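You operate a simulated robot arm through the tools that you are given. There is no shell and no other tool.

The job below is to be done with a simulated robot arm. You get a single attempt, and the scene is never put back.

Task
Lay one place on the garden table with the blue plate.
Fine: cork mat at the table end farthest from the windows, plate on it, red mug beside it filled to the line from the jug, jug back. Spill none. Set down upright: red mug, white water jug.

Only the result counts: the job must be done as asked and must still hold three seconds after the hand-in. Knocking over, shifting, dropping, spilling or breaking anything else fails it.

Robot
A 6-joint arm with a two-finger parallel gripper, fixed in place. Base frame: the origin is on the floor under the middle of its stand, x ahead of it, y to its left, z up; the work surface is at about z = 0.72. Readings come in m, rad, newtons and seconds.
It reaches about 1.066 m from its shoulder. Its first joint turns from -2.897 to 2.897 rad. Payload 3.91 kg.
The TCP is the grasp point between the finger pads, 0.03 m short of the fingertips. In the tool frame z runs along the fingers and y along their closing line. Largest opening 0.11 m; finger width 0.02, thickness 0.01; the body of the gripper, 0.048 by 0.112 m, starts 0.055 m behind the TCP.
Orientation is that of the tool frame in the base frame, as a unit quaternion [x, y, z, w]. With the fingers straight down and closing along the base's y, the tool's x points along the base's -x, its y along +y and its z along -z.

Tools
- The arm moves only by the tool arm_command. Its argument "motion" is one flat list of numbers, 7 for each row, row after row: the shift along the base's x, y, z in m, then the turn, a rotation vector about the base's x, y, z in rad, then the finger opening in m, from 0 to 0.11. In form: [dx, dy, dz, ax, ay, az, grip, dx, dy, dz, ax, ay, az, grip, ...]. A call has 1 to 20 rows; each row shifts and turns the commanded pose from where the row before left it. A row lasts 0.2 s, in which the tool goes at most 0.05 m and 0.15 rad; a call with a longer step from one row to the next is refused whole, and so is a gripper value outside its range. Where a pose cannot be reached the arm comes as near as it can. A force on the tool above 40 N (or 10 N above the force at the start of the call, whichever is more), or a blocked arm, ends the call early, and 0.2 s more pass. The fingers move at their own pace (about 0.153 m/s each) and stop on an object; they squeeze with about 20 N. The grip force told is the motor's: it shows also when the fingers shut on nothing. Time passes only in rows, and 0.2 s behind the last, so rows that do not move let the fingers close. The reply holds the time, the measured pose of the TCP, the force on the tool along the base axes, the opening and the grip force, in the units named above and with some noise, with the torque about the TCP (base axes, N m) and any sound that the robot's microphone picked up.
- Cameras (640 x 400 px; columns grow to the right, rows downward): "scene" is fixed at [0.0444, -0.4983, 1.4454]; the picture's right is [-0.28, -0.96, 0.00], its down [-0.85, 0.25, -0.47] and it looks along [0.45, -0.13, -0.88] (base axes); focal length 309 px, centre (320, 200). "wrist" rides on the gripper at [0.072, 0.017, -0.103] in the tool frame; the picture's right is [-0.23, 0.97, 0.00], its down [-0.76, -0.18, -0.62] and it looks along [-0.61, -0.14, 0.78] (tool axes); focal length 222 px, centre (320, 200). There is no depth. A picture from a camera that has moved, and an enlarged one, comes with that camera's place and axes in the base frame and with its lens. The place of the scene camera against the robot may be out by one fixed shift of up to 0.012 m in any direction.
- camera(camera): a new picture of that camera. The clock stands still meanwhile.
- inspect(camera, box): a new picture of the part [left, top, right, bottom] of that camera's present view, enlarged. The clock stands still meanwhile.
- sign_off(): hands the job in; it is judged then, once.

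Places have to be worked out from the pictures, the camera data and where the tool is seen. Open the gripper and draw the arm clear of the work before you hand the job in, unless the task says otherwise.

The tools are called after "Emit:" as a command line: name --argument value ..., lists and objects as JSON in quotes. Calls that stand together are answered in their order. arm_command: Moves the arm, as the interface text tells. Its arguments: {"type":"object","properties":{"motion":{"type":"array","items":{"type":"number"}}},"required":["motion"]} The other tools are called the same way: camera (camera) takes a picture; inspect (camera, box) takes an enlarged picture of a part of a camera's view; sign_off () hands the job in.

At the start:

```text
time: 0.0
ee_pos: [0.2853, -0.3705, 1.1582]
tool_rot: [0.0, 1.0, 0.0, 0.0]
wrist_force: [-0.6, -0.6, 0.4]
torque: [-0.02, 0.04, 0.01]
grip_width: 0.1101
grip_force: 0.1
```

scene: 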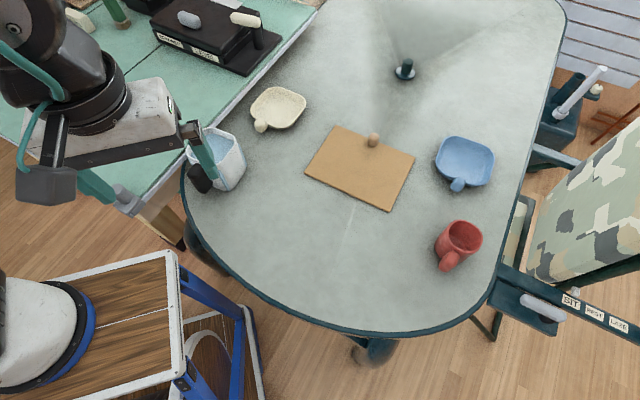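
wrist: 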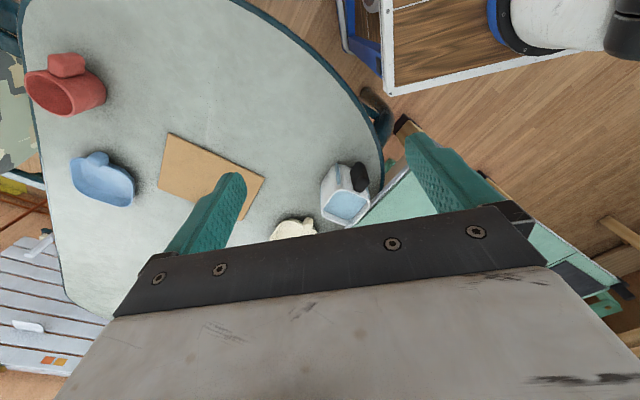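

I start by taking enlarged pictures of the table to see objects and where the windows are.

Emit:
inspect --camera "scene" --box '[160, 60, 400, 210]'

Emit:
inspect --camera "scene" --box '[380, 110, 640, 280]'

Emit:
inspect --camera "scene" --box '[340, 0, 640, 190]'

Emit:
inspect --camera "wrist" --box '[0, 0, 400, 250]'

```text
2.67 times, centred on (280, 135) of scene
camera zoom: at [0.0444, -0.4983, 1.4454], right [-0.28, -0.96, 0.0], down [-0.85, 0.25, -0.47], along [0.45, -0.13, -0.88], focal length 823 px, centre (427, 373)
```

zoom: 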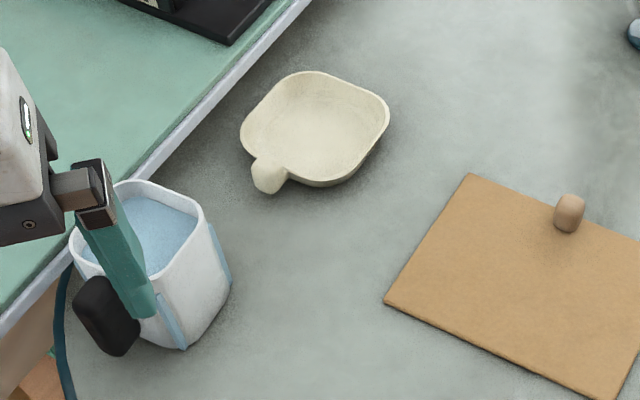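

```text
2.35 times, centred on (510, 195) of scene
camera zoom: at [0.0444, -0.4983, 1.4454], right [-0.28, -0.96, 0.0], down [-0.85, 0.25, -0.47], along [0.45, -0.13, -0.88], focal length 726 px, centre (-127, 212)
```

zoom: 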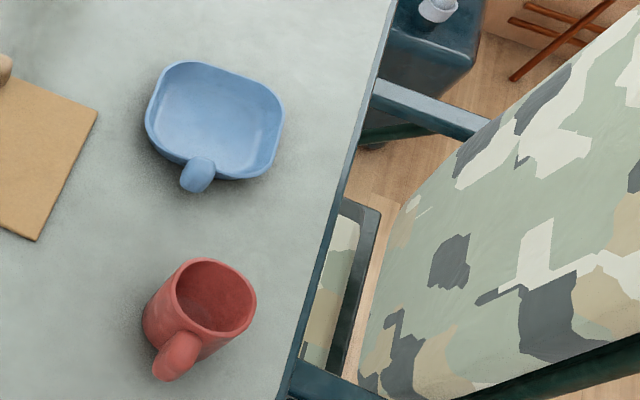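

```text
2.11 times, centred on (490, 95) of scene
camera zoom: at [0.0444, -0.4983, 1.4454], right [-0.28, -0.96, 0.0], down [-0.85, 0.25, -0.47], along [0.45, -0.13, -0.88], focal length 650 px, centre (-38, 421)
```

zoom: 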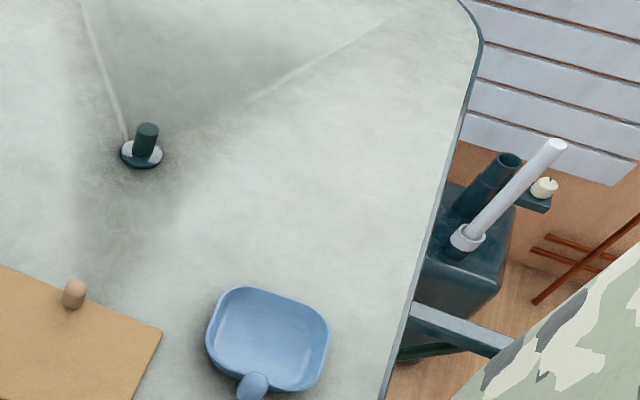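

```text
1.60 times, centred on (200, 125) of wrist
camera zoom: at [0.2116, -0.3538, 1.2594], right [0.23, 0.97, 0.0], down [0.76, -0.18, 0.62], along [0.61, -0.14, -0.78], focal length 355 px, centre (512, 320)
```

zoom: 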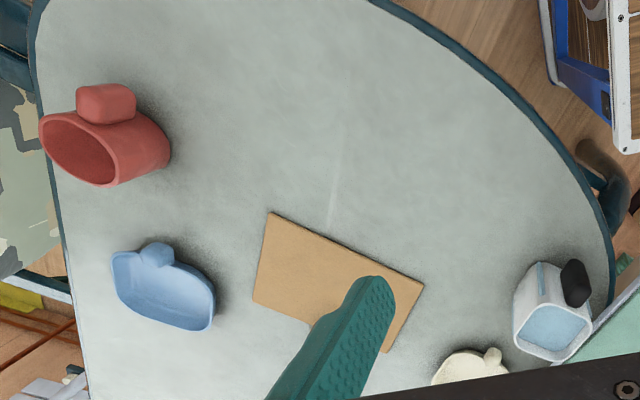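

The near rounded end of the garden table faces the robot and the cork mat (with a knob) lies at about (0.49, -0.75). I don't yet see any windows, so I tilt the wrist camera up to look around the room from a safe height.

Emit:
arm_command --motion '[0, 0, 0.02, -0.033, -0.146, 0, 0.11, 0, 0, 0.02, -0.033, -0.146, 0, 0.11, 0, 0, 0.02, -0.033, -0.146, 0, 0.11, 0, 0, 0.02, -0.033, -0.146, 0, 0.11, 0, 0, 0, -0.033, -0.146, 0, 0.11, 0, 0, 0, -0.033, -0.146, 0, 0.11, 0, 0, 0, 0, 0, 0, 0.11]'

Emit:
camera --camera "wrist"

Emit:
camera --camera "scene"

```text
time: 1.6
ee_pos: [0.2844, -0.3708, 1.2387]
tool_rot: [-0.001, 0.901, -0.097, 0.424]
wrist_force: [-0.1, -0.2, 0.9]
torque: [-0.01, 0.01, 0.02]
grip_width: 0.1096
grip_force: 0.0
```

```text
taken
camera wrist: at [0.1593, -0.3422, 1.2421], right [0.22, 0.97, 0.0], down [0.0, 0.0, 1.0], along [0.97, -0.22, 0.0], focal length 222 px, centre (320, 200)
```

wrist: 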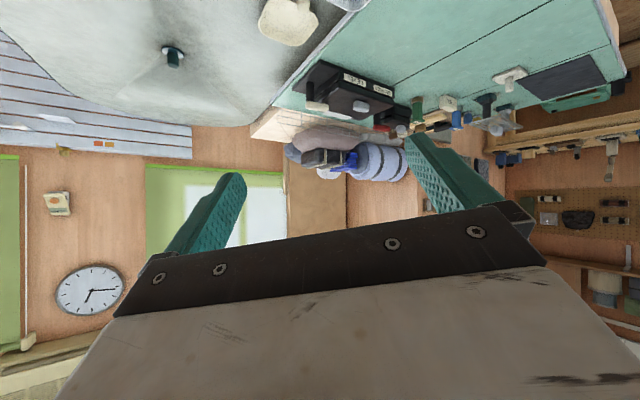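

```text
taken
```

scene: 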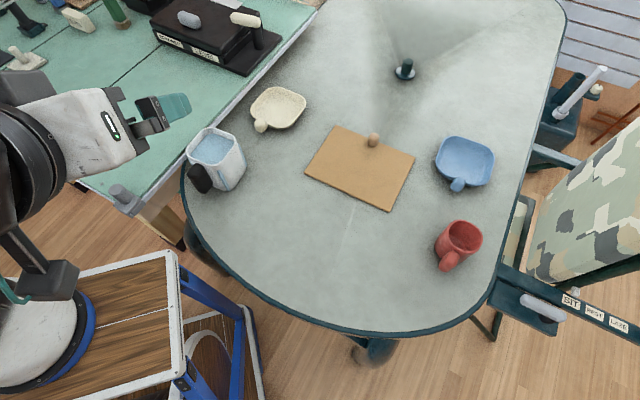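

The picture is upside down; I see a green-framed window beyond the table's far end, and maybe another at the left edge. I pan toward -y to check the other walls.

Emit:
arm_command --motion '[0, 0, 0, 0, 0, -0.15, 0.11, 0, 0, 0, 0, 0, -0.15, 0.11, 0, 0, 0, 0, 0, -0.15, 0.11, 0, 0, 0, 0, 0, -0.15, 0.11, 0, 0, 0, 0, 0, -0.15, 0.11, 0, 0, 0, 0, 0, -0.15, 0.11, 0, 0, 0, 0, 0, 0, 0.11]'

Emit:
camera --camera "wrist"

Emit:
inspect --camera "scene" --box '[160, 60, 320, 210]'

Emit:
inspect --camera "scene" --box '[400, 120, 520, 280]'

```text
time: 3.2
ee_pos: [0.2859, -0.3711, 1.2387]
tool_rot: [0.392, 0.811, -0.271, 0.339]
wrist_force: [-0.4, 0.4, -0.3]
torque: [-0.04, 0.01, 0.0]
grip_width: 0.1102
grip_force: 0.0
```

```text
taken
camera wrist: at [0.2296, -0.2554, 1.2422], right [0.9, 0.43, 0.01], down [0.0, 0.0, 1.0], along [0.43, -0.9, 0.0], focal length 222 px, centre (320, 200)
```

wrist: 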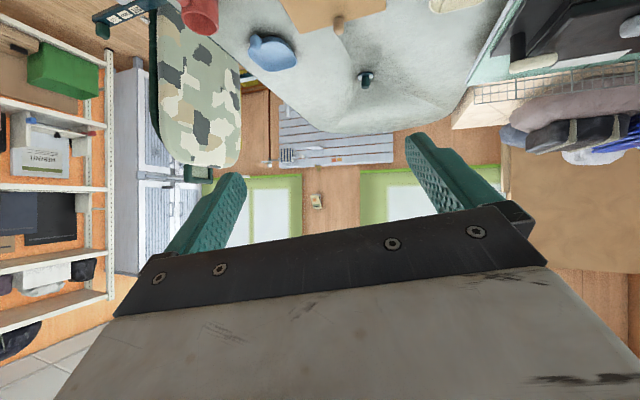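

```text
2.67 times, centred on (240, 135) of scene
camera zoom: at [0.0444, -0.4983, 1.4454], right [-0.28, -0.96, 0.0], down [-0.85, 0.25, -0.47], along [0.45, -0.13, -0.88], focal length 823 px, centre (533, 373)
```

zoom: 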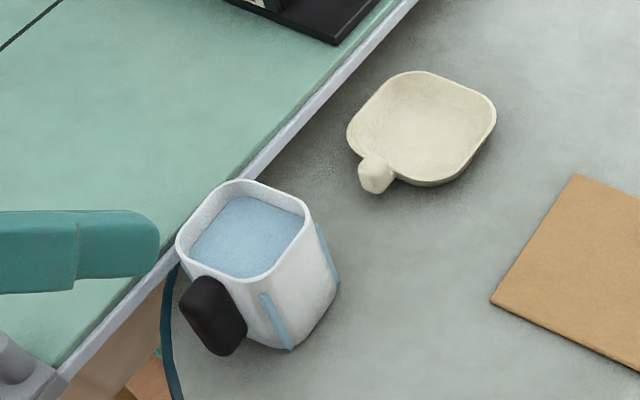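

```text
2.50 times, centred on (460, 200) of scene
camera zoom: at [0.0444, -0.4983, 1.4454], right [-0.28, -0.96, 0.0], down [-0.85, 0.25, -0.47], along [0.45, -0.13, -0.88], focal length 772 px, centre (-30, 200)
```

zoom: 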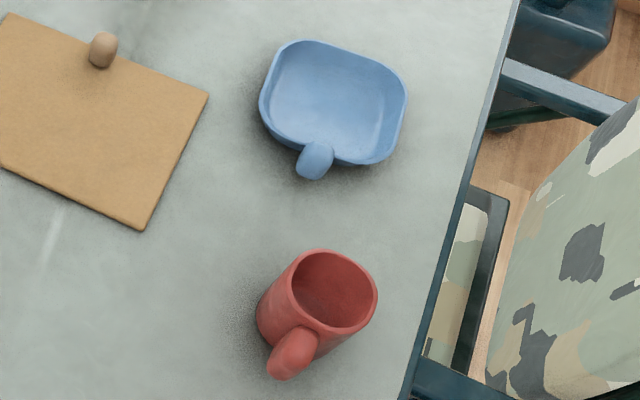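

Windows are on the far wall beyond the table's far end, so the near rounded end (around (0.21,-0.42)) is the farthest one. I return the fingers to pointing down with the closing line along the mat's long side, and look at the mat, plate and mug from above.

Emit:
arm_command --motion '[0.018, -0.031, -0.03, 0, 0, 0.115, 0.11, 0.018, -0.031, -0.03, 0.1266, 0.0799, 0, 0.11, 0.018, -0.031, -0.03, 0.1266, 0.0799, 0, 0.11, 0.018, -0.031, -0.03, 0.1266, 0.0799, 0, 0.11, 0.018, -0.031, -0.03, 0.1266, 0.0799, 0, 0.11, 0.018, -0.031, -0.03, 0.1266, 0.0799, 0, 0.11, 0.018, -0.031, -0.03, 0.1266, 0.0799, 0, 0.11, 0.018, -0.031, -0.03, 0, 0, 0, 0.11, 0, 0, 0, 0, 0, 0, 0.11]'

Emit:
camera --camera "wrist"

Emit:
camera --camera "scene"

```text
time: 5.2
ee_pos: [0.4275, -0.621, 0.9981]
tool_rot: [0.382, 0.924, 0.0, 0.0]
wrist_force: [-0.5, 0.0, 0.7]
torque: [-0.01, 0.02, -0.01]
grip_width: 0.1101
grip_force: 0.1
```

```text
taken
camera wrist: at [0.3874, -0.5571, 1.0991], right [0.85, 0.53, 0.0], down [0.41, -0.66, 0.62], along [0.33, -0.53, -0.78], focal length 222 px, centre (320, 200)
```

wrist: 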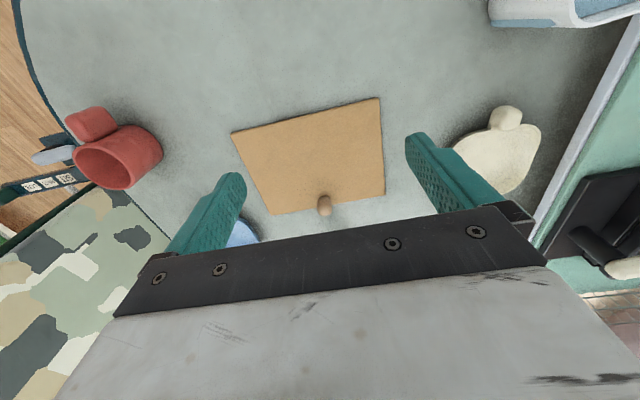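

```text
taken
```

scene: 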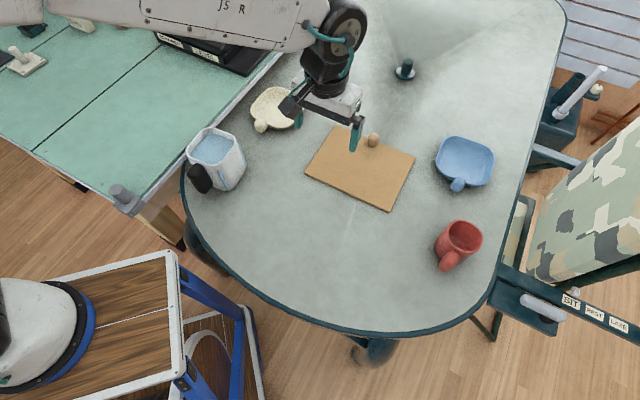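

The wrist view puts the mat centre at about (0.495,-0.743), with its knob at about (0.546,-0.797). I zoom in on the knob, mug and jug from here.

Emit:
inspect --camera "wrist" --box '[220, 90, 400, 220]'

Emit:
inspect --camera "wrist" --box '[40, 80, 200, 220]'

Emit:
inspect --camera "scene" --box '[300, 110, 430, 210]'

Emit:
inspect --camera "scene" --box '[420, 210, 500, 280]'

```text
3.08 times, centred on (310, 155) of wrist
camera zoom: at [0.3874, -0.5571, 1.0991], right [0.85, 0.53, 0.0], down [0.41, -0.66, 0.62], along [0.33, -0.53, -0.78], focal length 684 px, centre (351, 338)
```

zoom: 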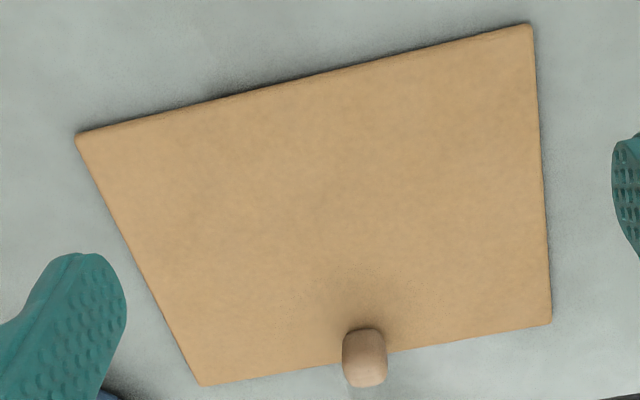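

```text
2.86 times, centred on (120, 150) of wrist
camera zoom: at [0.3874, -0.5571, 1.0991], right [0.85, 0.53, 0.0], down [0.41, -0.66, 0.62], along [0.33, -0.53, -0.78], focal length 635 px, centre (891, 343)
```

zoom: 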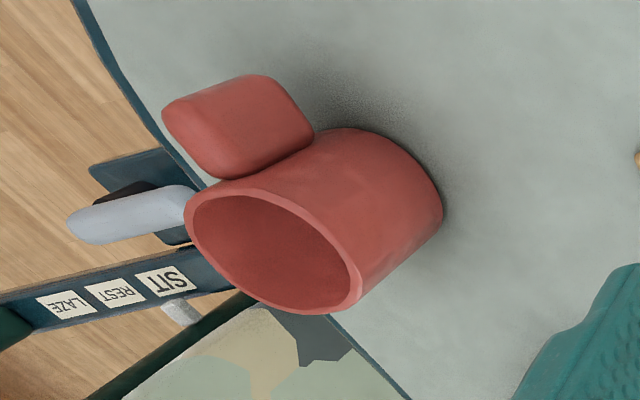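

```text
4.00 times, centred on (365, 160) of scene
camera zoom: at [0.0444, -0.4983, 1.4454], right [-0.28, -0.96, 0.0], down [-0.85, 0.25, -0.47], along [0.45, -0.13, -0.88], focal length 1235 px, centre (140, 360)
```

zoom: 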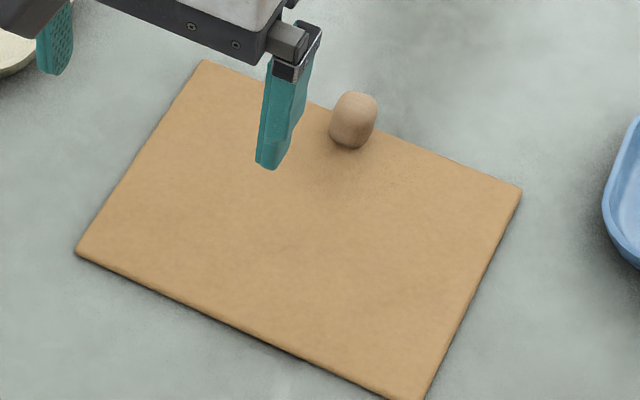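

```text
5.71 times, centred on (460, 245) of scene
camera zoom: at [0.0444, -0.4983, 1.4454], right [-0.28, -0.96, 0.0], down [-0.85, 0.25, -0.47], along [0.45, -0.13, -0.88], focal length 1764 px, centre (-480, -57)
```

zoom: 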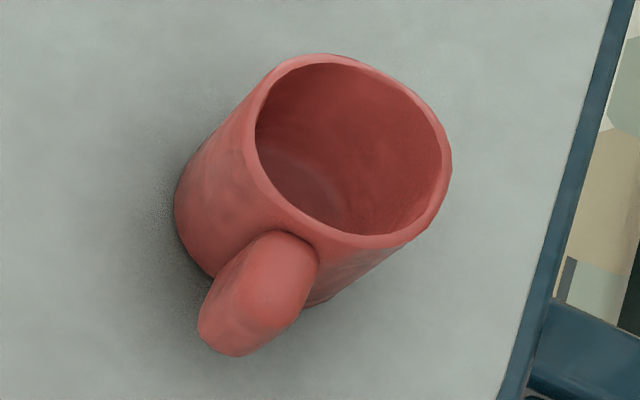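

The knob centre is about (0.555,-0.803), top about z 0.757. I move above it with open fingers and look again before going down.

Emit:
arm_command --motion '[0.0213, -0.0303, -0.0247, 0, 0, 0, 0.11, 0.0213, -0.0303, -0.0247, 0, 0, 0, 0.11, 0.0213, -0.0303, -0.0247, 0, 0, 0, 0.11, 0.0213, -0.0303, -0.0247, 0, 0, 0, 0.11, 0.0213, -0.0303, -0.0247, 0, 0, 0, 0.11, 0.0213, -0.0303, -0.0247, 0, 0, 0, 0.11, 0, 0, 0, 0, 0, 0, 0.11]'

Emit:
camera --camera "wrist"

Emit:
inspect --camera "scene" --box '[300, 80, 500, 210]'

```text
time: 6.8
ee_pos: [0.5577, -0.8024, 0.849]
tool_rot: [0.383, 0.924, 0.0, 0.0]
wrist_force: [0.6, -0.5, -0.6]
torque: [0.0, -0.03, -0.03]
grip_width: 0.1098
grip_force: 0.2
```

```text
taken
camera wrist: at [0.5171, -0.7377, 0.9508], right [0.85, 0.53, 0.0], down [0.41, -0.66, 0.62], along [0.33, -0.53, -0.78], focal length 222 px, centre (320, 200)
```

wrist: 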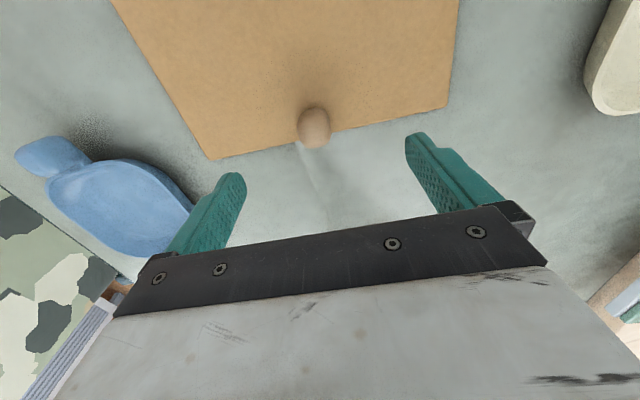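

```text
3.08 times, centred on (400, 145) of scene
camera zoom: at [0.0444, -0.4983, 1.4454], right [-0.28, -0.96, 0.0], down [-0.85, 0.25, -0.47], along [0.45, -0.13, -0.88], focal length 950 px, centre (74, 369)
```

zoom: 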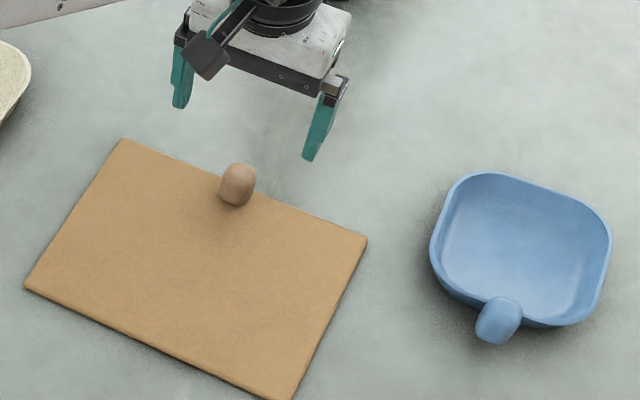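

The knob projects within 5 mm of the TCP's vertical. I correct slightly, descend to z ≈ 0.763 and close on the knob.

Emit:
arm_command --motion '[-0.004, -0.0025, -0.03, 0, 0, 0, 0.11, 0, 0, -0.03, 0, 0, 0, 0.11, 0, 0, -0.026, 0, 0, 0, 0.11, 0, 0, 0, 0, 0, 0, 0.11, 0, 0, 0, 0, 0, 0, 0.0, 0, 0, 0, 0, 0, 0, 0.0, 0, 0, 0, 0, 0, 0, 0.0]'

Emit:
camera --camera "wrist"

Emit:
inspect --camera "scene" --box '[300, 80, 500, 210]'

```text
time: 8.4
ee_pos: [0.5535, -0.8025, 0.763]
tool_rot: [0.383, 0.924, 0.0, 0.0]
wrist_force: [-0.4, 0.0, -0.1]
torque: [-0.06, 0.0, 0.16]
grip_width: 0.0301
grip_force: 20.5
```

```text
taken
camera wrist: at [0.5127, -0.739, 0.8641], right [0.85, 0.53, 0.0], down [0.41, -0.66, 0.62], along [0.33, -0.53, -0.78], focal length 222 px, centre (320, 200)
```

wrist: 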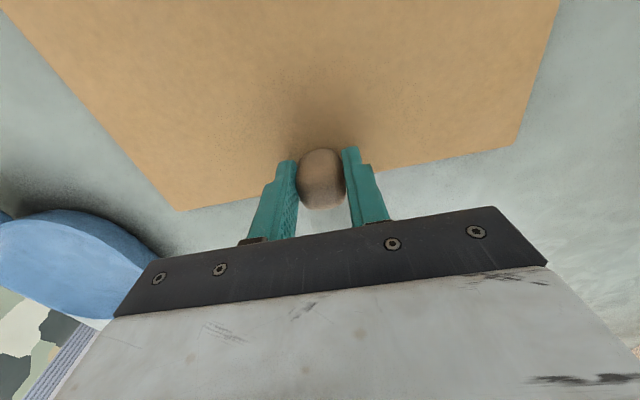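

```text
3.08 times, centred on (400, 145) of scene
camera zoom: at [0.0444, -0.4983, 1.4454], right [-0.28, -0.96, 0.0], down [-0.85, 0.25, -0.47], along [0.45, -0.13, -0.88], focal length 950 px, centre (74, 369)
```

zoom: 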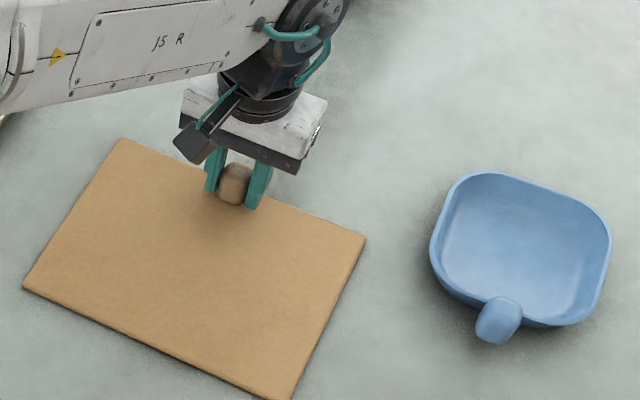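

The knob is gripped (0.030 m). I slide the mat gently toward the near end by (-0.163, +0.196), with a 1 mm unload.

Emit:
arm_command --motion '[0, 0, 0.001, 0, 0, 0, 0.0, -0.0148, 0.0178, 0, 0, 0, 0, 0.0, -0.0148, 0.0178, 0, 0, 0, 0, 0.0, -0.0148, 0.0178, 0, 0, 0, 0, 0.0, -0.0148, 0.0178, 0, 0, 0, 0, 0.0, -0.0148, 0.0178, 0, 0, 0, 0, 0.0]'

Emit:
camera --camera "scene"

```text
time: 9.8
ee_pos: [0.479, -0.7141, 0.765]
tool_rot: [0.382, 0.924, 0.001, 0.0]
wrist_force: [0.4, -1.2, -2.2]
torque: [-0.1, -0.08, -0.04]
grip_width: 0.03
grip_force: 20.1
```

```text
taken
```

scene: 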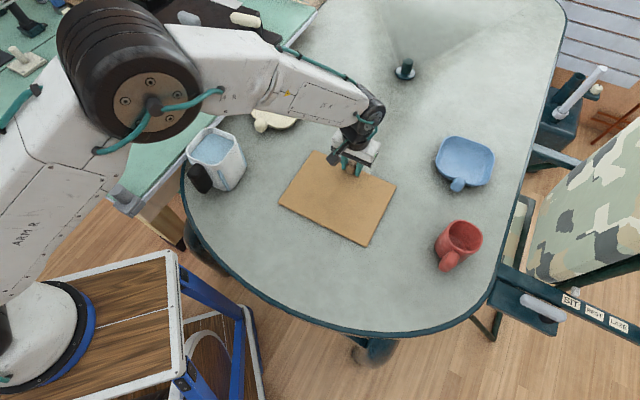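

The mat follows cleanly. I continue the remaining slide and settle it down.

Emit:
arm_command --motion '[-0.0148, 0.0178, 0, 0, 0, 0, 0.0, -0.0148, 0.0178, 0, 0, 0, 0, 0.0, -0.0148, 0.0178, 0, 0, 0, 0, 0.0, -0.0148, 0.0178, 0, 0, 0, 0, 0.0, -0.0148, 0.0178, 0, 0, 0, 0, 0.0, -0.0148, 0.0178, 0, 0, 0, 0, 0.0, 0, 0, -0.001, 0, 0, 0, 0.0]'

Emit:
camera --camera "scene"

Emit:
camera --camera "wrist"

```text
time: 11.4
ee_pos: [0.3893, -0.6089, 0.7647]
tool_rot: [0.383, 0.924, 0.0, 0.0]
wrist_force: [-0.3, 0.0, -2.3]
torque: [-0.08, -0.13, 0.0]
grip_width: 0.0298
grip_force: 20.2
```

```text
taken
```

scene: 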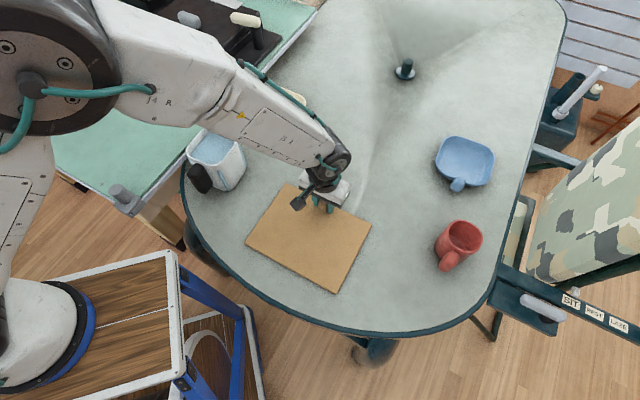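

```text
taken
camera wrist: at [0.3502, -0.5453, 0.8654], right [0.85, 0.53, 0.0], down [0.41, -0.66, 0.62], along [0.33, -0.53, -0.78], focal length 222 px, centre (320, 200)
```

wrist: 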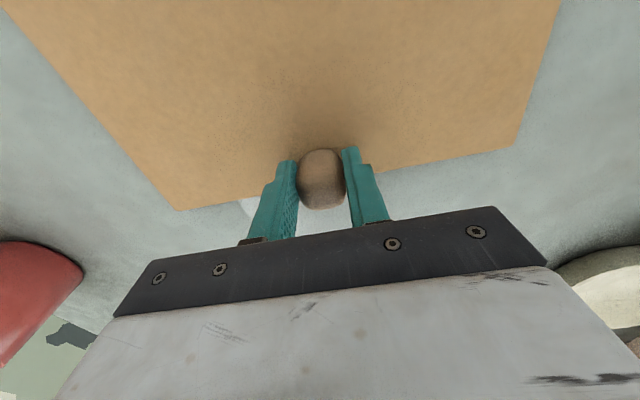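

The mat is now at the near end. I lower 1–2 mm, release the knob, rise, and look at the result.

Emit:
arm_command --motion '[0, 0, -0.0015, 0, 0, 0, 0.0, 0, 0, 0, 0, 0, 0, 0.06, 0, 0, 0, 0, 0, 0, 0.11, 0, 0, 0, 0, 0, 0, 0.11, 0, 0, 0.04, 0, 0, 0, 0.11, 0, 0, 0.05, 0, 0, 0, 0.11, 0, 0, 0.05, 0, 0, 0, 0.11]'

Emit:
camera --camera "scene"

Emit:
camera --camera "wrist"

```text
time: 13.0
ee_pos: [0.3922, -0.6057, 0.901]
tool_rot: [0.383, 0.924, 0.002, 0.0]
wrist_force: [0.2, -0.9, 0.3]
torque: [0.0, 0.01, 0.02]
grip_width: 0.1103
grip_force: 0.1
```

```text
taken
```

scene: 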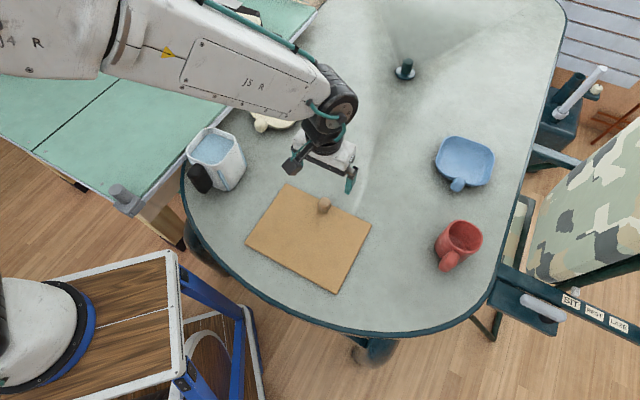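

```text
taken
camera wrist: at [0.3513, -0.5438, 1.002], right [0.85, 0.53, 0.0], down [0.41, -0.67, 0.62], along [0.33, -0.53, -0.78], focal length 222 px, centre (320, 200)
```

wrist: 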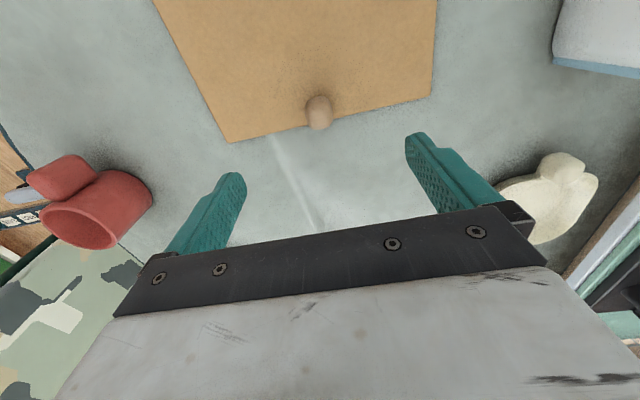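

The mat now sits at about (0.327,-0.546), roughly 7 cm from the near edge. Next I go over the blue plate to study its handle.

Emit:
arm_command --motion '[-0.0015, -0.0455, 0.006, 0, 0, 0, 0.11, -0.0015, -0.0455, 0.006, 0, 0, 0, 0.11, -0.0015, -0.0455, 0.006, 0, 0, 0, 0.11, -0.0015, -0.0455, 0.006, 0, 0, 0, 0.11, -0.0015, -0.0455, 0.006, 0, 0, 0, 0.11, -0.0015, -0.0455, 0.006, 0, 0, 0, 0.11, -0.0015, -0.0455, 0.006, 0, 0, 0, 0.11, -0.0015, -0.0455, 0.006, 0, 0, 0, 0.11, 0, 0, 0, 0, 0, 0, 0.11]'

Emit:
camera --camera "wrist"

Emit:
camera --camera "scene"

```text
time: 15.0
ee_pos: [0.3726, -0.8733, 0.9389]
tool_rot: [0.383, 0.924, 0.001, 0.0]
wrist_force: [0.0, -0.3, 0.0]
torque: [0.01, -0.02, 0.0]
grip_width: 0.11
grip_force: 0.0
out of reach, approached as far as the arm can: row 6, 7, 8
```

```text
taken
camera wrist: at [0.3318, -0.8106, 1.0395], right [0.85, 0.53, 0.0], down [0.41, -0.66, 0.62], along [0.33, -0.53, -0.78], focal length 222 px, centre (320, 200)
```

wrist: 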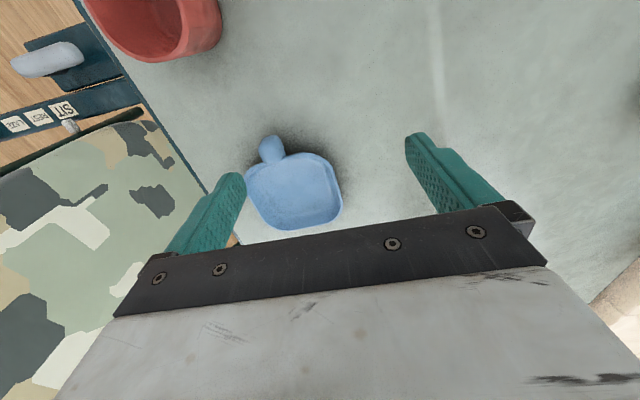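

```text
taken
```

scene: 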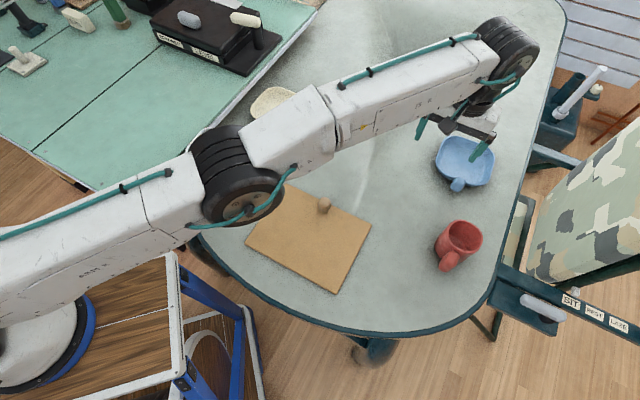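

The arm ran out of reach here with vertical fingers (≈0.95 m horizontally), so the plate needs a tilted approach, and the mug should be out of the way first. I move over the red mug to view it from above.

Emit:
arm_command --motion '[-0.03, 0.02, 0, 0, 0, 0, 0.11, -0.03, 0.02, 0, 0, 0, 0, 0.11, 0, 0, 0, 0, 0, 0, 0.11]'

```text
time: 15.8
ee_pos: [0.3114, -0.8341, 0.9376]
tool_rot: [0.382, 0.924, -0.001, 0.001]
wrist_force: [-0.7, 0.0, -1.6]
torque: [0.02, 0.01, -0.01]
grip_width: 0.1099
grip_force: 0.0
```

Commands start from the reached pose. Now moving over the mug.

Emit:
arm_command --motion '[-0.037, -0.01, 0.004, 0, 0, 0, 0.11, -0.037, -0.01, 0.004, 0, 0, 0, 0.11, -0.037, -0.01, 0.004, 0, 0, 0, 0.11, 0, 0, 0, 0, 0, 0, 0.11]'

Emit:
camera --camera "wrist"

Emit:
inspect --camera "scene" --box '[400, 130, 520, 290]'

```text
time: 16.8
ee_pos: [0.2025, -0.8647, 0.9486]
tool_rot: [0.382, 0.924, -0.001, 0.0]
wrist_force: [0.7, -0.1, -0.1]
torque: [-0.02, -0.01, -0.01]
grip_width: 0.1098
grip_force: 0.0
```

```text
taken
camera wrist: at [0.1625, -0.8004, 1.0499], right [0.85, 0.53, 0.0], down [0.41, -0.66, 0.62], along [0.33, -0.53, -0.78], focal length 222 px, centre (320, 200)
```

wrist: 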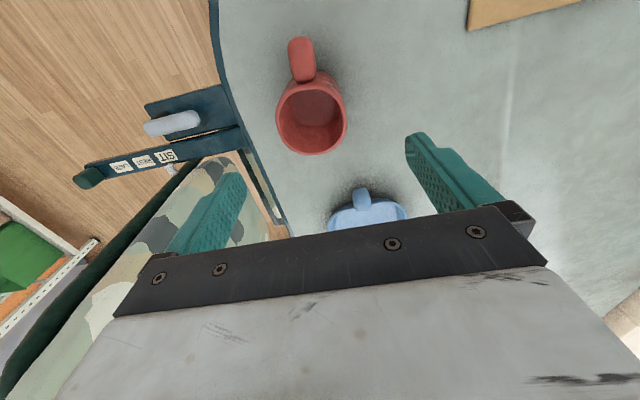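

```text
2.50 times, centred on (460, 210) of scene
camera zoom: at [0.0444, -0.4983, 1.4454], right [-0.28, -0.96, 0.0], down [-0.85, 0.25, -0.47], along [0.45, -0.13, -0.88], focal length 772 px, centre (-30, 175)
```

zoom: 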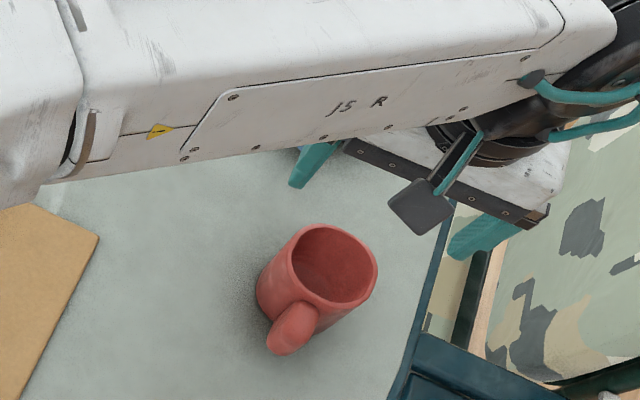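

Emit:
inspect --camera "wrist" --box '[250, 20, 380, 170]'

Emit:
inspect --camera "wrist" --box '[310, 160, 430, 240]'

```text
2.67 times, centred on (315, 95) of wrist
camera zoom: at [0.1625, -0.8004, 1.0499], right [0.85, 0.53, 0.0], down [0.41, -0.66, 0.62], along [0.33, -0.53, -0.78], focal length 592 px, centre (333, 480)
```

zoom: 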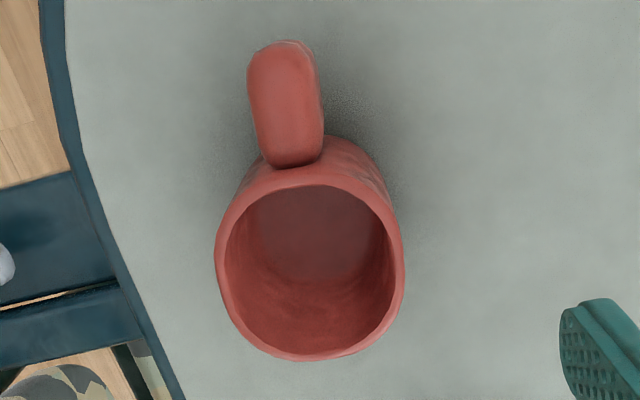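

```text
5.00 times, centred on (370, 200) of wrist
camera zoom: at [0.1625, -0.8004, 1.0499], right [0.85, 0.53, 0.0], down [0.41, -0.66, 0.62], along [0.33, -0.53, -0.78], focal length 1111 px, centre (70, 200)
```

zoom: 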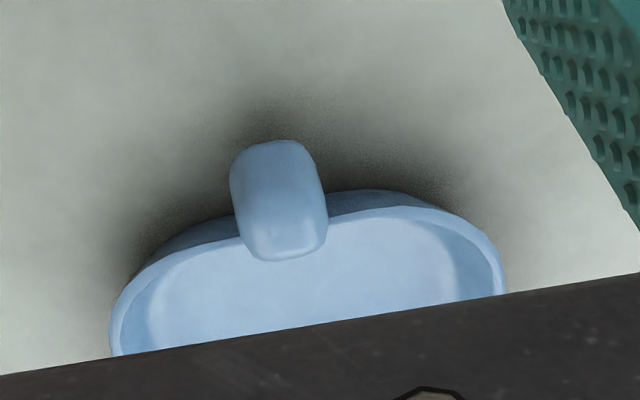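

The mug is about 0.08 m tall and 0.078 m wide, centred near (0.200,-0.877), handle toward the table end. I descend around it with open fingers and close.

Emit:
arm_command --motion '[-0.003, -0.012, -0.045, 0, 0, 0, 0.11, 0, 0, -0.045, 0, 0, 0, 0.11, 0, 0, -0.02, 0, 0, 0, 0.11, 0, 0, 0, 0, 0, 0, 0.11]'

Emit:
camera --camera "wrist"

Emit:
inspect --camera "scene" --box '[400, 130, 520, 290]'

```text
time: 17.8
ee_pos: [0.1985, -0.8754, 0.8369]
tool_rot: [0.382, 0.924, 0.0, 0.0]
wrist_force: [0.5, -0.6, -0.3]
torque: [0.03, 0.01, 0.01]
grip_width: 0.11
grip_force: 0.0
```

```text
taken
camera wrist: at [0.1594, -0.8112, 0.9384], right [0.85, 0.53, 0.0], down [0.41, -0.66, 0.62], along [0.33, -0.53, -0.78], focal length 222 px, centre (320, 200)
```

wrist: 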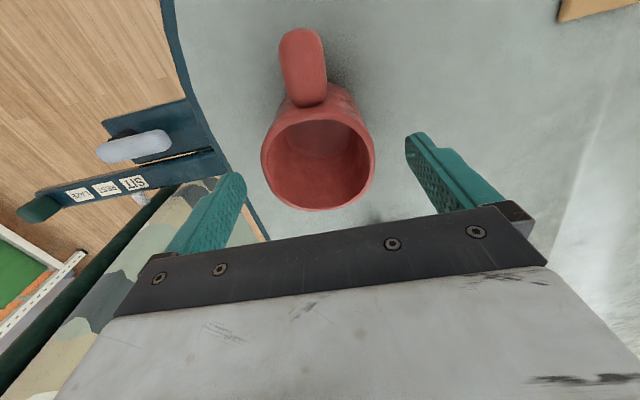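

```text
2.50 times, centred on (460, 210) of scene
camera zoom: at [0.0444, -0.4983, 1.4454], right [-0.28, -0.96, 0.0], down [-0.85, 0.25, -0.47], along [0.45, -0.13, -0.88], focal length 772 px, centre (-30, 175)
```

zoom: 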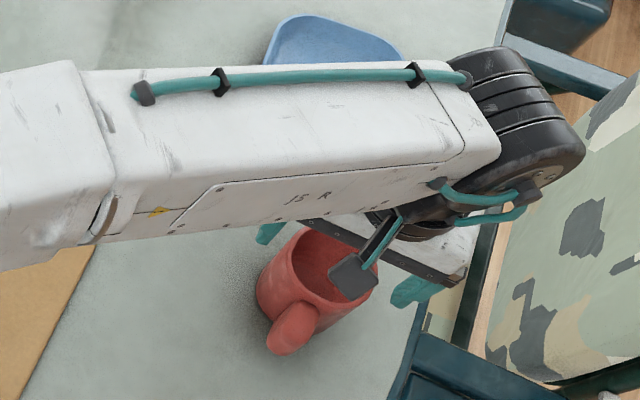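

The TCP is centred over the mug. I zoom into the mug to look for a fill line before closing.

Emit:
inspect --camera "wrist" --box '[250, 90, 390, 220]'

Emit:
arm_command --motion '[0, 0, -0.04, 0, 0, 0, 0.11, 0, 0, -0.032, 0, 0, 0, 0.11, 0, 0, 0, 0, 0, 0, 0.11, 0, 0, 0, 0, 0, 0, 0.05, 0, 0, 0, 0, 0, 0, 0.05, 0, 0, 0, 0, 0, 0, 0.05]'

Emit:
camera --camera "wrist"

```text
3.08 times, centred on (320, 155) of wrist
camera zoom: at [0.1594, -0.8112, 0.9384], right [0.85, 0.53, 0.0], down [0.41, -0.66, 0.62], along [0.33, -0.53, -0.78], focal length 684 px, centre (320, 338)
```

zoom: 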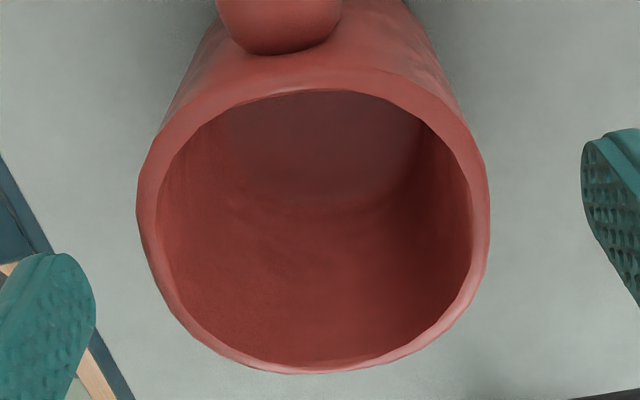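

```text
time: 19.2
ee_pos: [0.1969, -0.8736, 0.764]
tool_rot: [0.382, 0.924, 0.0, 0.0]
wrist_force: [-0.2, -0.2, 0.2]
torque: [-0.02, -0.01, 0.0]
grip_width: 0.0795
grip_force: 19.6
```

```text
taken
camera wrist: at [0.1563, -0.8114, 0.8655], right [0.85, 0.53, 0.0], down [0.41, -0.66, 0.62], along [0.33, -0.53, -0.78], focal length 222 px, centre (320, 200)
```

wrist: 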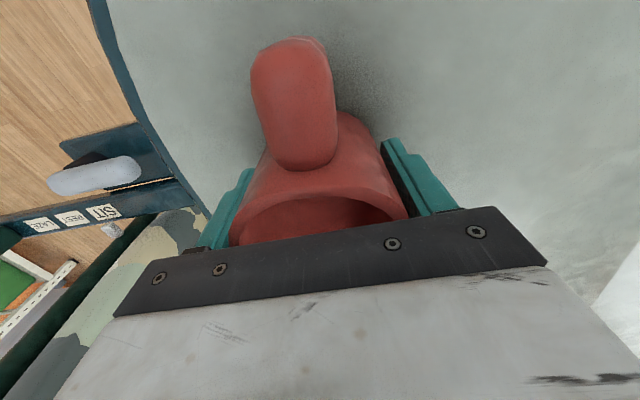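

The mug is held at 0.0795 m width. I lift it 6 cm and carry it to beside the mat, about (0.203,-0.698), then check before lowering.

Emit:
arm_command --motion '[0, 0, 0.03, 0, 0, 0, 0.05, 0, 0, 0.03, 0, 0, 0, 0.05, 0.0015, 0.035, 0, 0, 0, 0, 0.05, 0.0015, 0.035, 0, 0, 0, 0, 0.05, 0.0015, 0.035, 0, 0, 0, 0, 0.05, 0.0015, 0.035, 0, 0, 0, 0, 0.05, 0, 0.035, 0, 0, 0, 0, 0.05, 0, 0, 0, 0, 0, 0, 0.05]'

Emit:
camera --camera "wrist"

Emit:
camera --camera "scene"

```text
time: 21.0
ee_pos: [0.2029, -0.7002, 0.8248]
tool_rot: [0.382, 0.924, 0.0, 0.0]
wrist_force: [-0.7, 0.2, -1.7]
torque: [0.02, 0.02, 0.0]
grip_width: 0.078
grip_force: 20.3
```

```text
taken
camera wrist: at [0.1639, -0.6368, 0.9261], right [0.85, 0.53, 0.0], down [0.41, -0.66, 0.62], along [0.33, -0.53, -0.78], focal length 222 px, centre (320, 200)
```

wrist: 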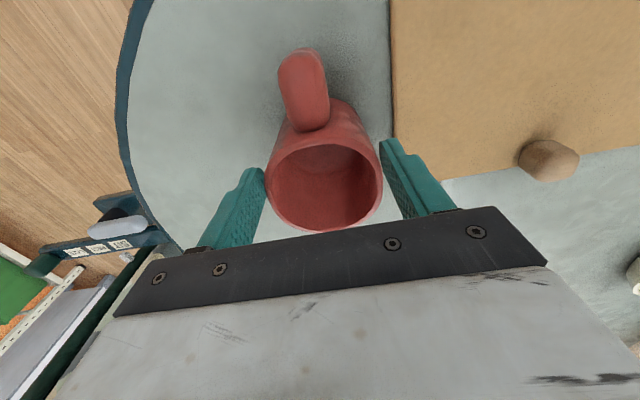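

```text
taken
```

scene: 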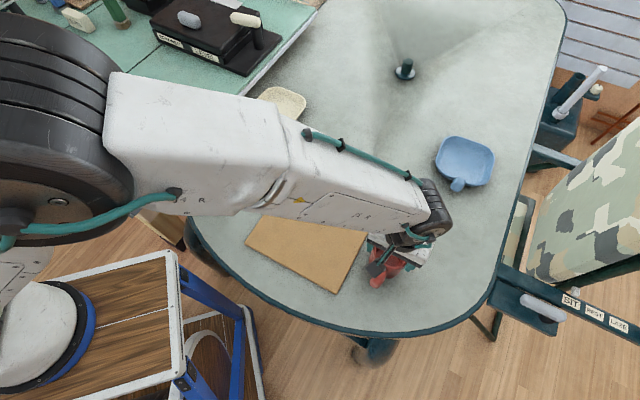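

The wrist picture shows the mug's rim still at about z 0.80: the mug slipped in the fingers during the lift and was dragged upright along the table. I look closer before doing anything else.

Emit:
inspect --camera "wrist" --box '[200, 30, 440, 240]'

Emit:
inspect --camera "scene" --box '[330, 190, 460, 300]'

```text
1.90 times, centred on (320, 135) of wrist
camera zoom: at [0.1639, -0.6368, 0.9261], right [0.85, 0.53, 0.0], down [0.41, -0.66, 0.62], along [0.33, -0.53, -0.78], focal length 423 px, centre (320, 324)
```

zoom: 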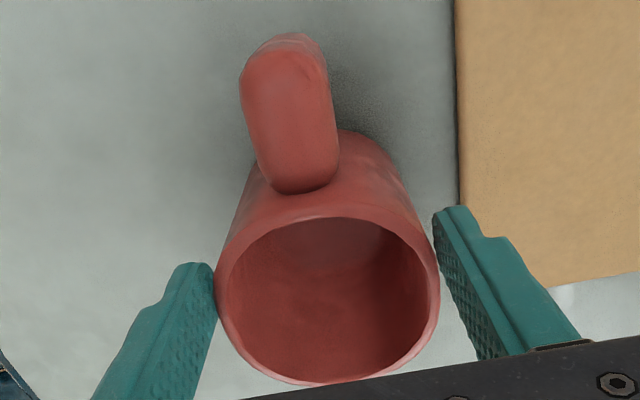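

```text
3.64 times, centred on (395, 245) of scene
camera zoom: at [0.0444, -0.4983, 1.4454], right [-0.28, -0.96, 0.0], down [-0.85, 0.25, -0.47], along [0.45, -0.13, -0.88], focal length 1122 px, centre (47, 36)
```

zoom: 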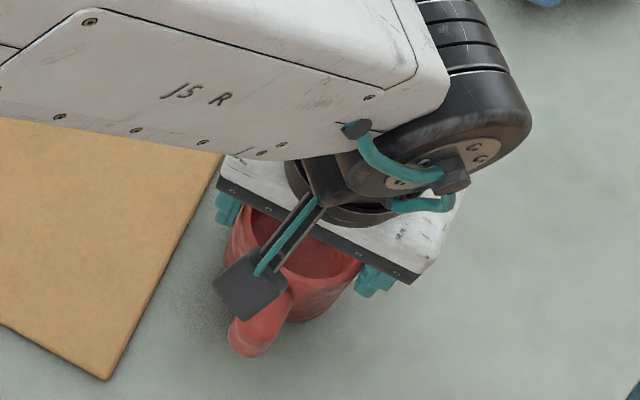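

The mug stands upright at about (0.215,-0.711), beside the mat with ~3 cm gap — a fine final place. I open the fingers gently and rise.

Emit:
arm_command --motion '[0, 0, 0, 0, 0, 0, 0.085, 0, 0, 0, 0, 0, 0, 0.1, 0, 0, 0, 0, 0, 0, 0.11, 0, 0, 0, 0, 0, 0, 0.11, 0, 0, 0.03, 0, 0, 0, 0.11, 0, 0, 0.04, 0, 0, 0, 0.11, 0, 0, 0.04, 0, 0, 0, 0.11]'

Emit:
camera --camera "wrist"

Emit:
camera --camera "scene"

```text
time: 22.6
ee_pos: [0.2045, -0.7001, 0.936]
tool_rot: [0.383, 0.924, 0.0, 0.0]
wrist_force: [0.2, 0.1, 0.1]
torque: [0.03, 0.0, 0.0]
grip_width: 0.1101
grip_force: 0.1
```

```text
taken
camera wrist: at [0.1653, -0.6372, 1.0368], right [0.85, 0.53, 0.0], down [0.41, -0.66, 0.62], along [0.33, -0.53, -0.78], focal length 222 px, centre (320, 200)
```

wrist: 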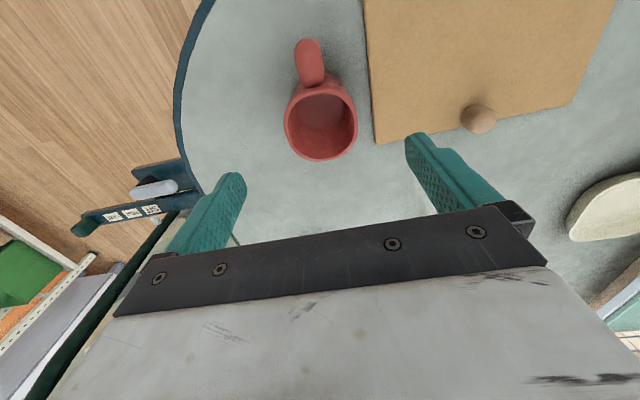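

```text
taken
```

scene: 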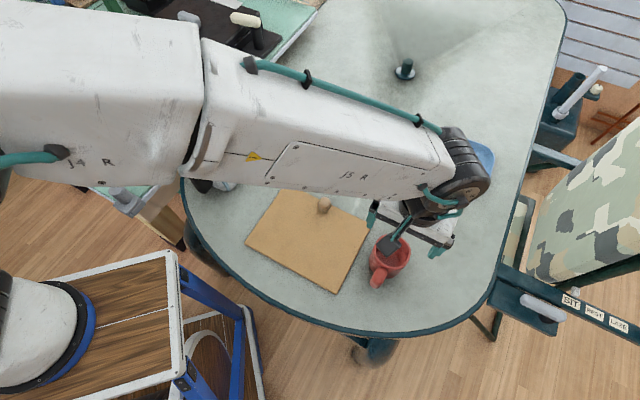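

The mug stands free at about (0.210,-0.708). Zooming inside it for the fill line.

Emit:
inspect --camera "wrist" --box '[270, 30, 370, 170]'

Emit:
inspect --camera "scene" --box '[355, 220, 425, 295]'

```text
2.86 times, centred on (320, 100) of wrist
camera zoom: at [0.1653, -0.6372, 1.0368], right [0.85, 0.53, 0.0], down [0.41, -0.66, 0.62], along [0.33, -0.53, -0.78], focal length 635 px, centre (320, 486)
```

zoom: 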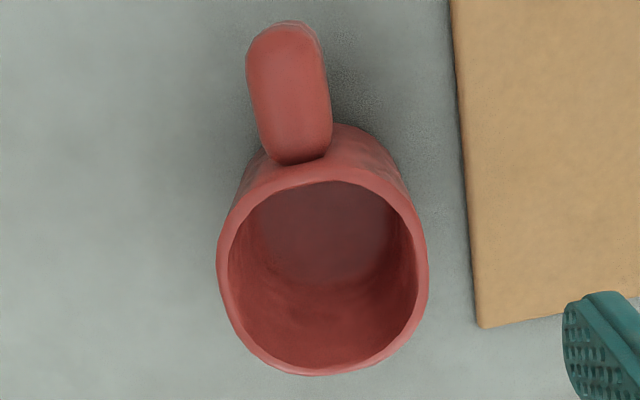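

```text
5.33 times, centred on (390, 258) of scene
camera zoom: at [0.0444, -0.4983, 1.4454], right [-0.28, -0.96, 0.0], down [-0.85, 0.25, -0.47], along [0.45, -0.13, -0.88], focal length 1646 px, centre (-53, -107)
```

zoom: 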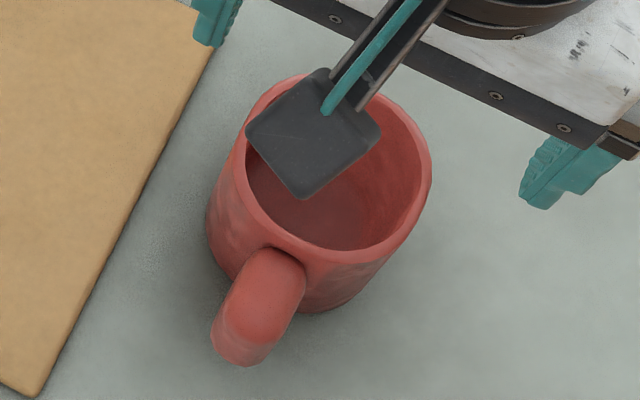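

No line is visible from this side; I'll check the mug's inside from another direction later. Next I approach the plate with the fingers tilted outward about 34° for more reach, stopping short to look at its handle.

Emit:
arm_command --motion '[0.0143, -0.0342, -0.005, -0.106, -0.106, 0, 0.11, 0.0143, -0.0342, -0.005, -0.106, -0.106, 0, 0.11, 0.0143, -0.0342, -0.015, -0.106, -0.106, 0, 0.11, 0.0143, -0.0342, -0.015, -0.106, -0.106, 0, 0.11, 0.0143, -0.0342, -0.023, 0, 0, 0, 0.11, 0.0143, -0.0342, -0.023, 0, 0, 0, 0.11, 0, 0, 0, 0, 0, 0, 0.11]'

Emit:
camera --camera "wrist"

Emit:
camera --camera "scene"

```text
time: 24.2
ee_pos: [0.2921, -0.9055, 0.8505]
tool_rot: [0.365, 0.883, -0.113, 0.273]
wrist_force: [0.4, 0.3, 0.8]
torque: [0.02, -0.01, -0.01]
grip_width: 0.1102
grip_force: 0.0
```

```text
taken
camera wrist: at [0.2192, -0.8104, 0.8926], right [0.82, 0.56, 0.13], down [0.07, -0.32, 0.94], along [0.57, -0.77, -0.3], focal length 222 px, centre (320, 200)
```

wrist: 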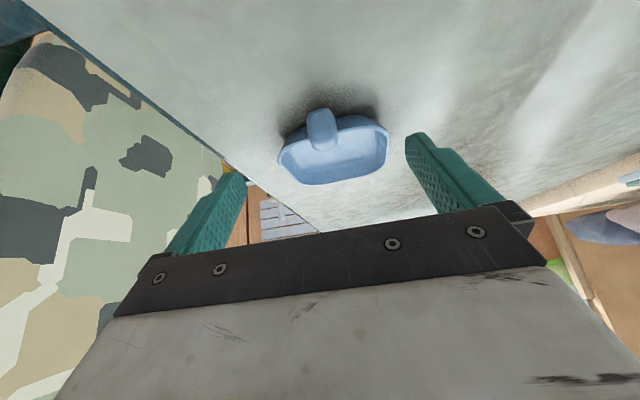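

```text
taken
```

scene: 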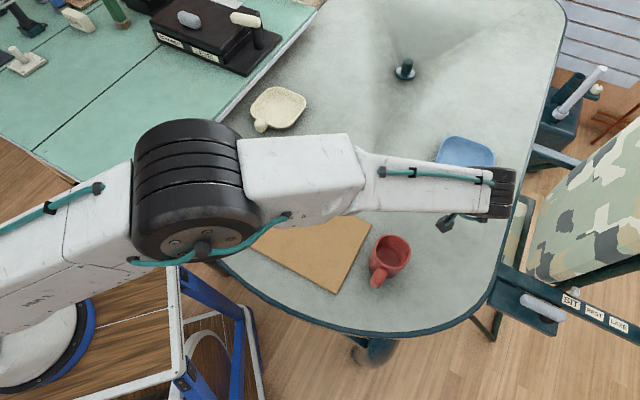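

Within reach now. I zoom in on the plate's handle.

Emit:
inspect --camera "wrist" --box '[260, 80, 410, 200]'

Emit:
inspect --camera "scene" --box '[350, 220, 430, 300]'

```text
3.33 times, centred on (335, 140) of wrist
camera zoom: at [0.2192, -0.8104, 0.8926], right [0.82, 0.56, 0.13], down [0.07, -0.32, 0.94], along [0.57, -0.77, -0.3], focal length 740 px, centre (270, 400)
```

zoom: 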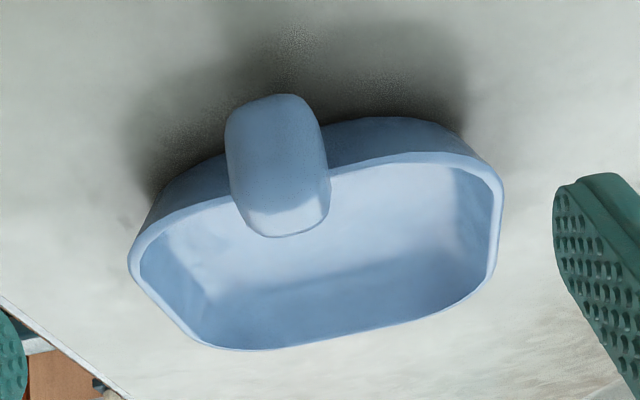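

```text
5.00 times, centred on (390, 260) of scene
camera zoom: at [0.0444, -0.4983, 1.4454], right [-0.28, -0.96, 0.0], down [-0.85, 0.25, -0.47], along [0.45, -0.13, -0.88], focal length 1543 px, centre (-30, -100)
```

zoom: 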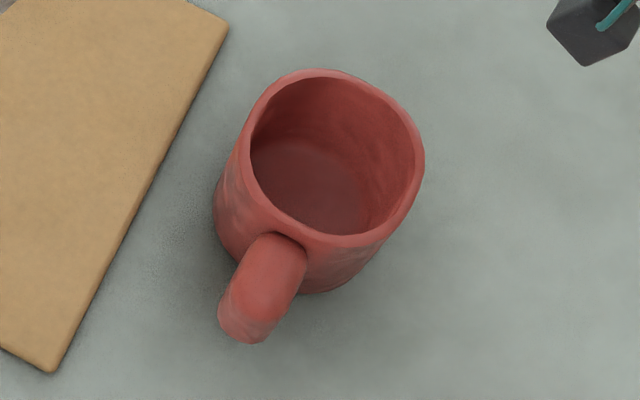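

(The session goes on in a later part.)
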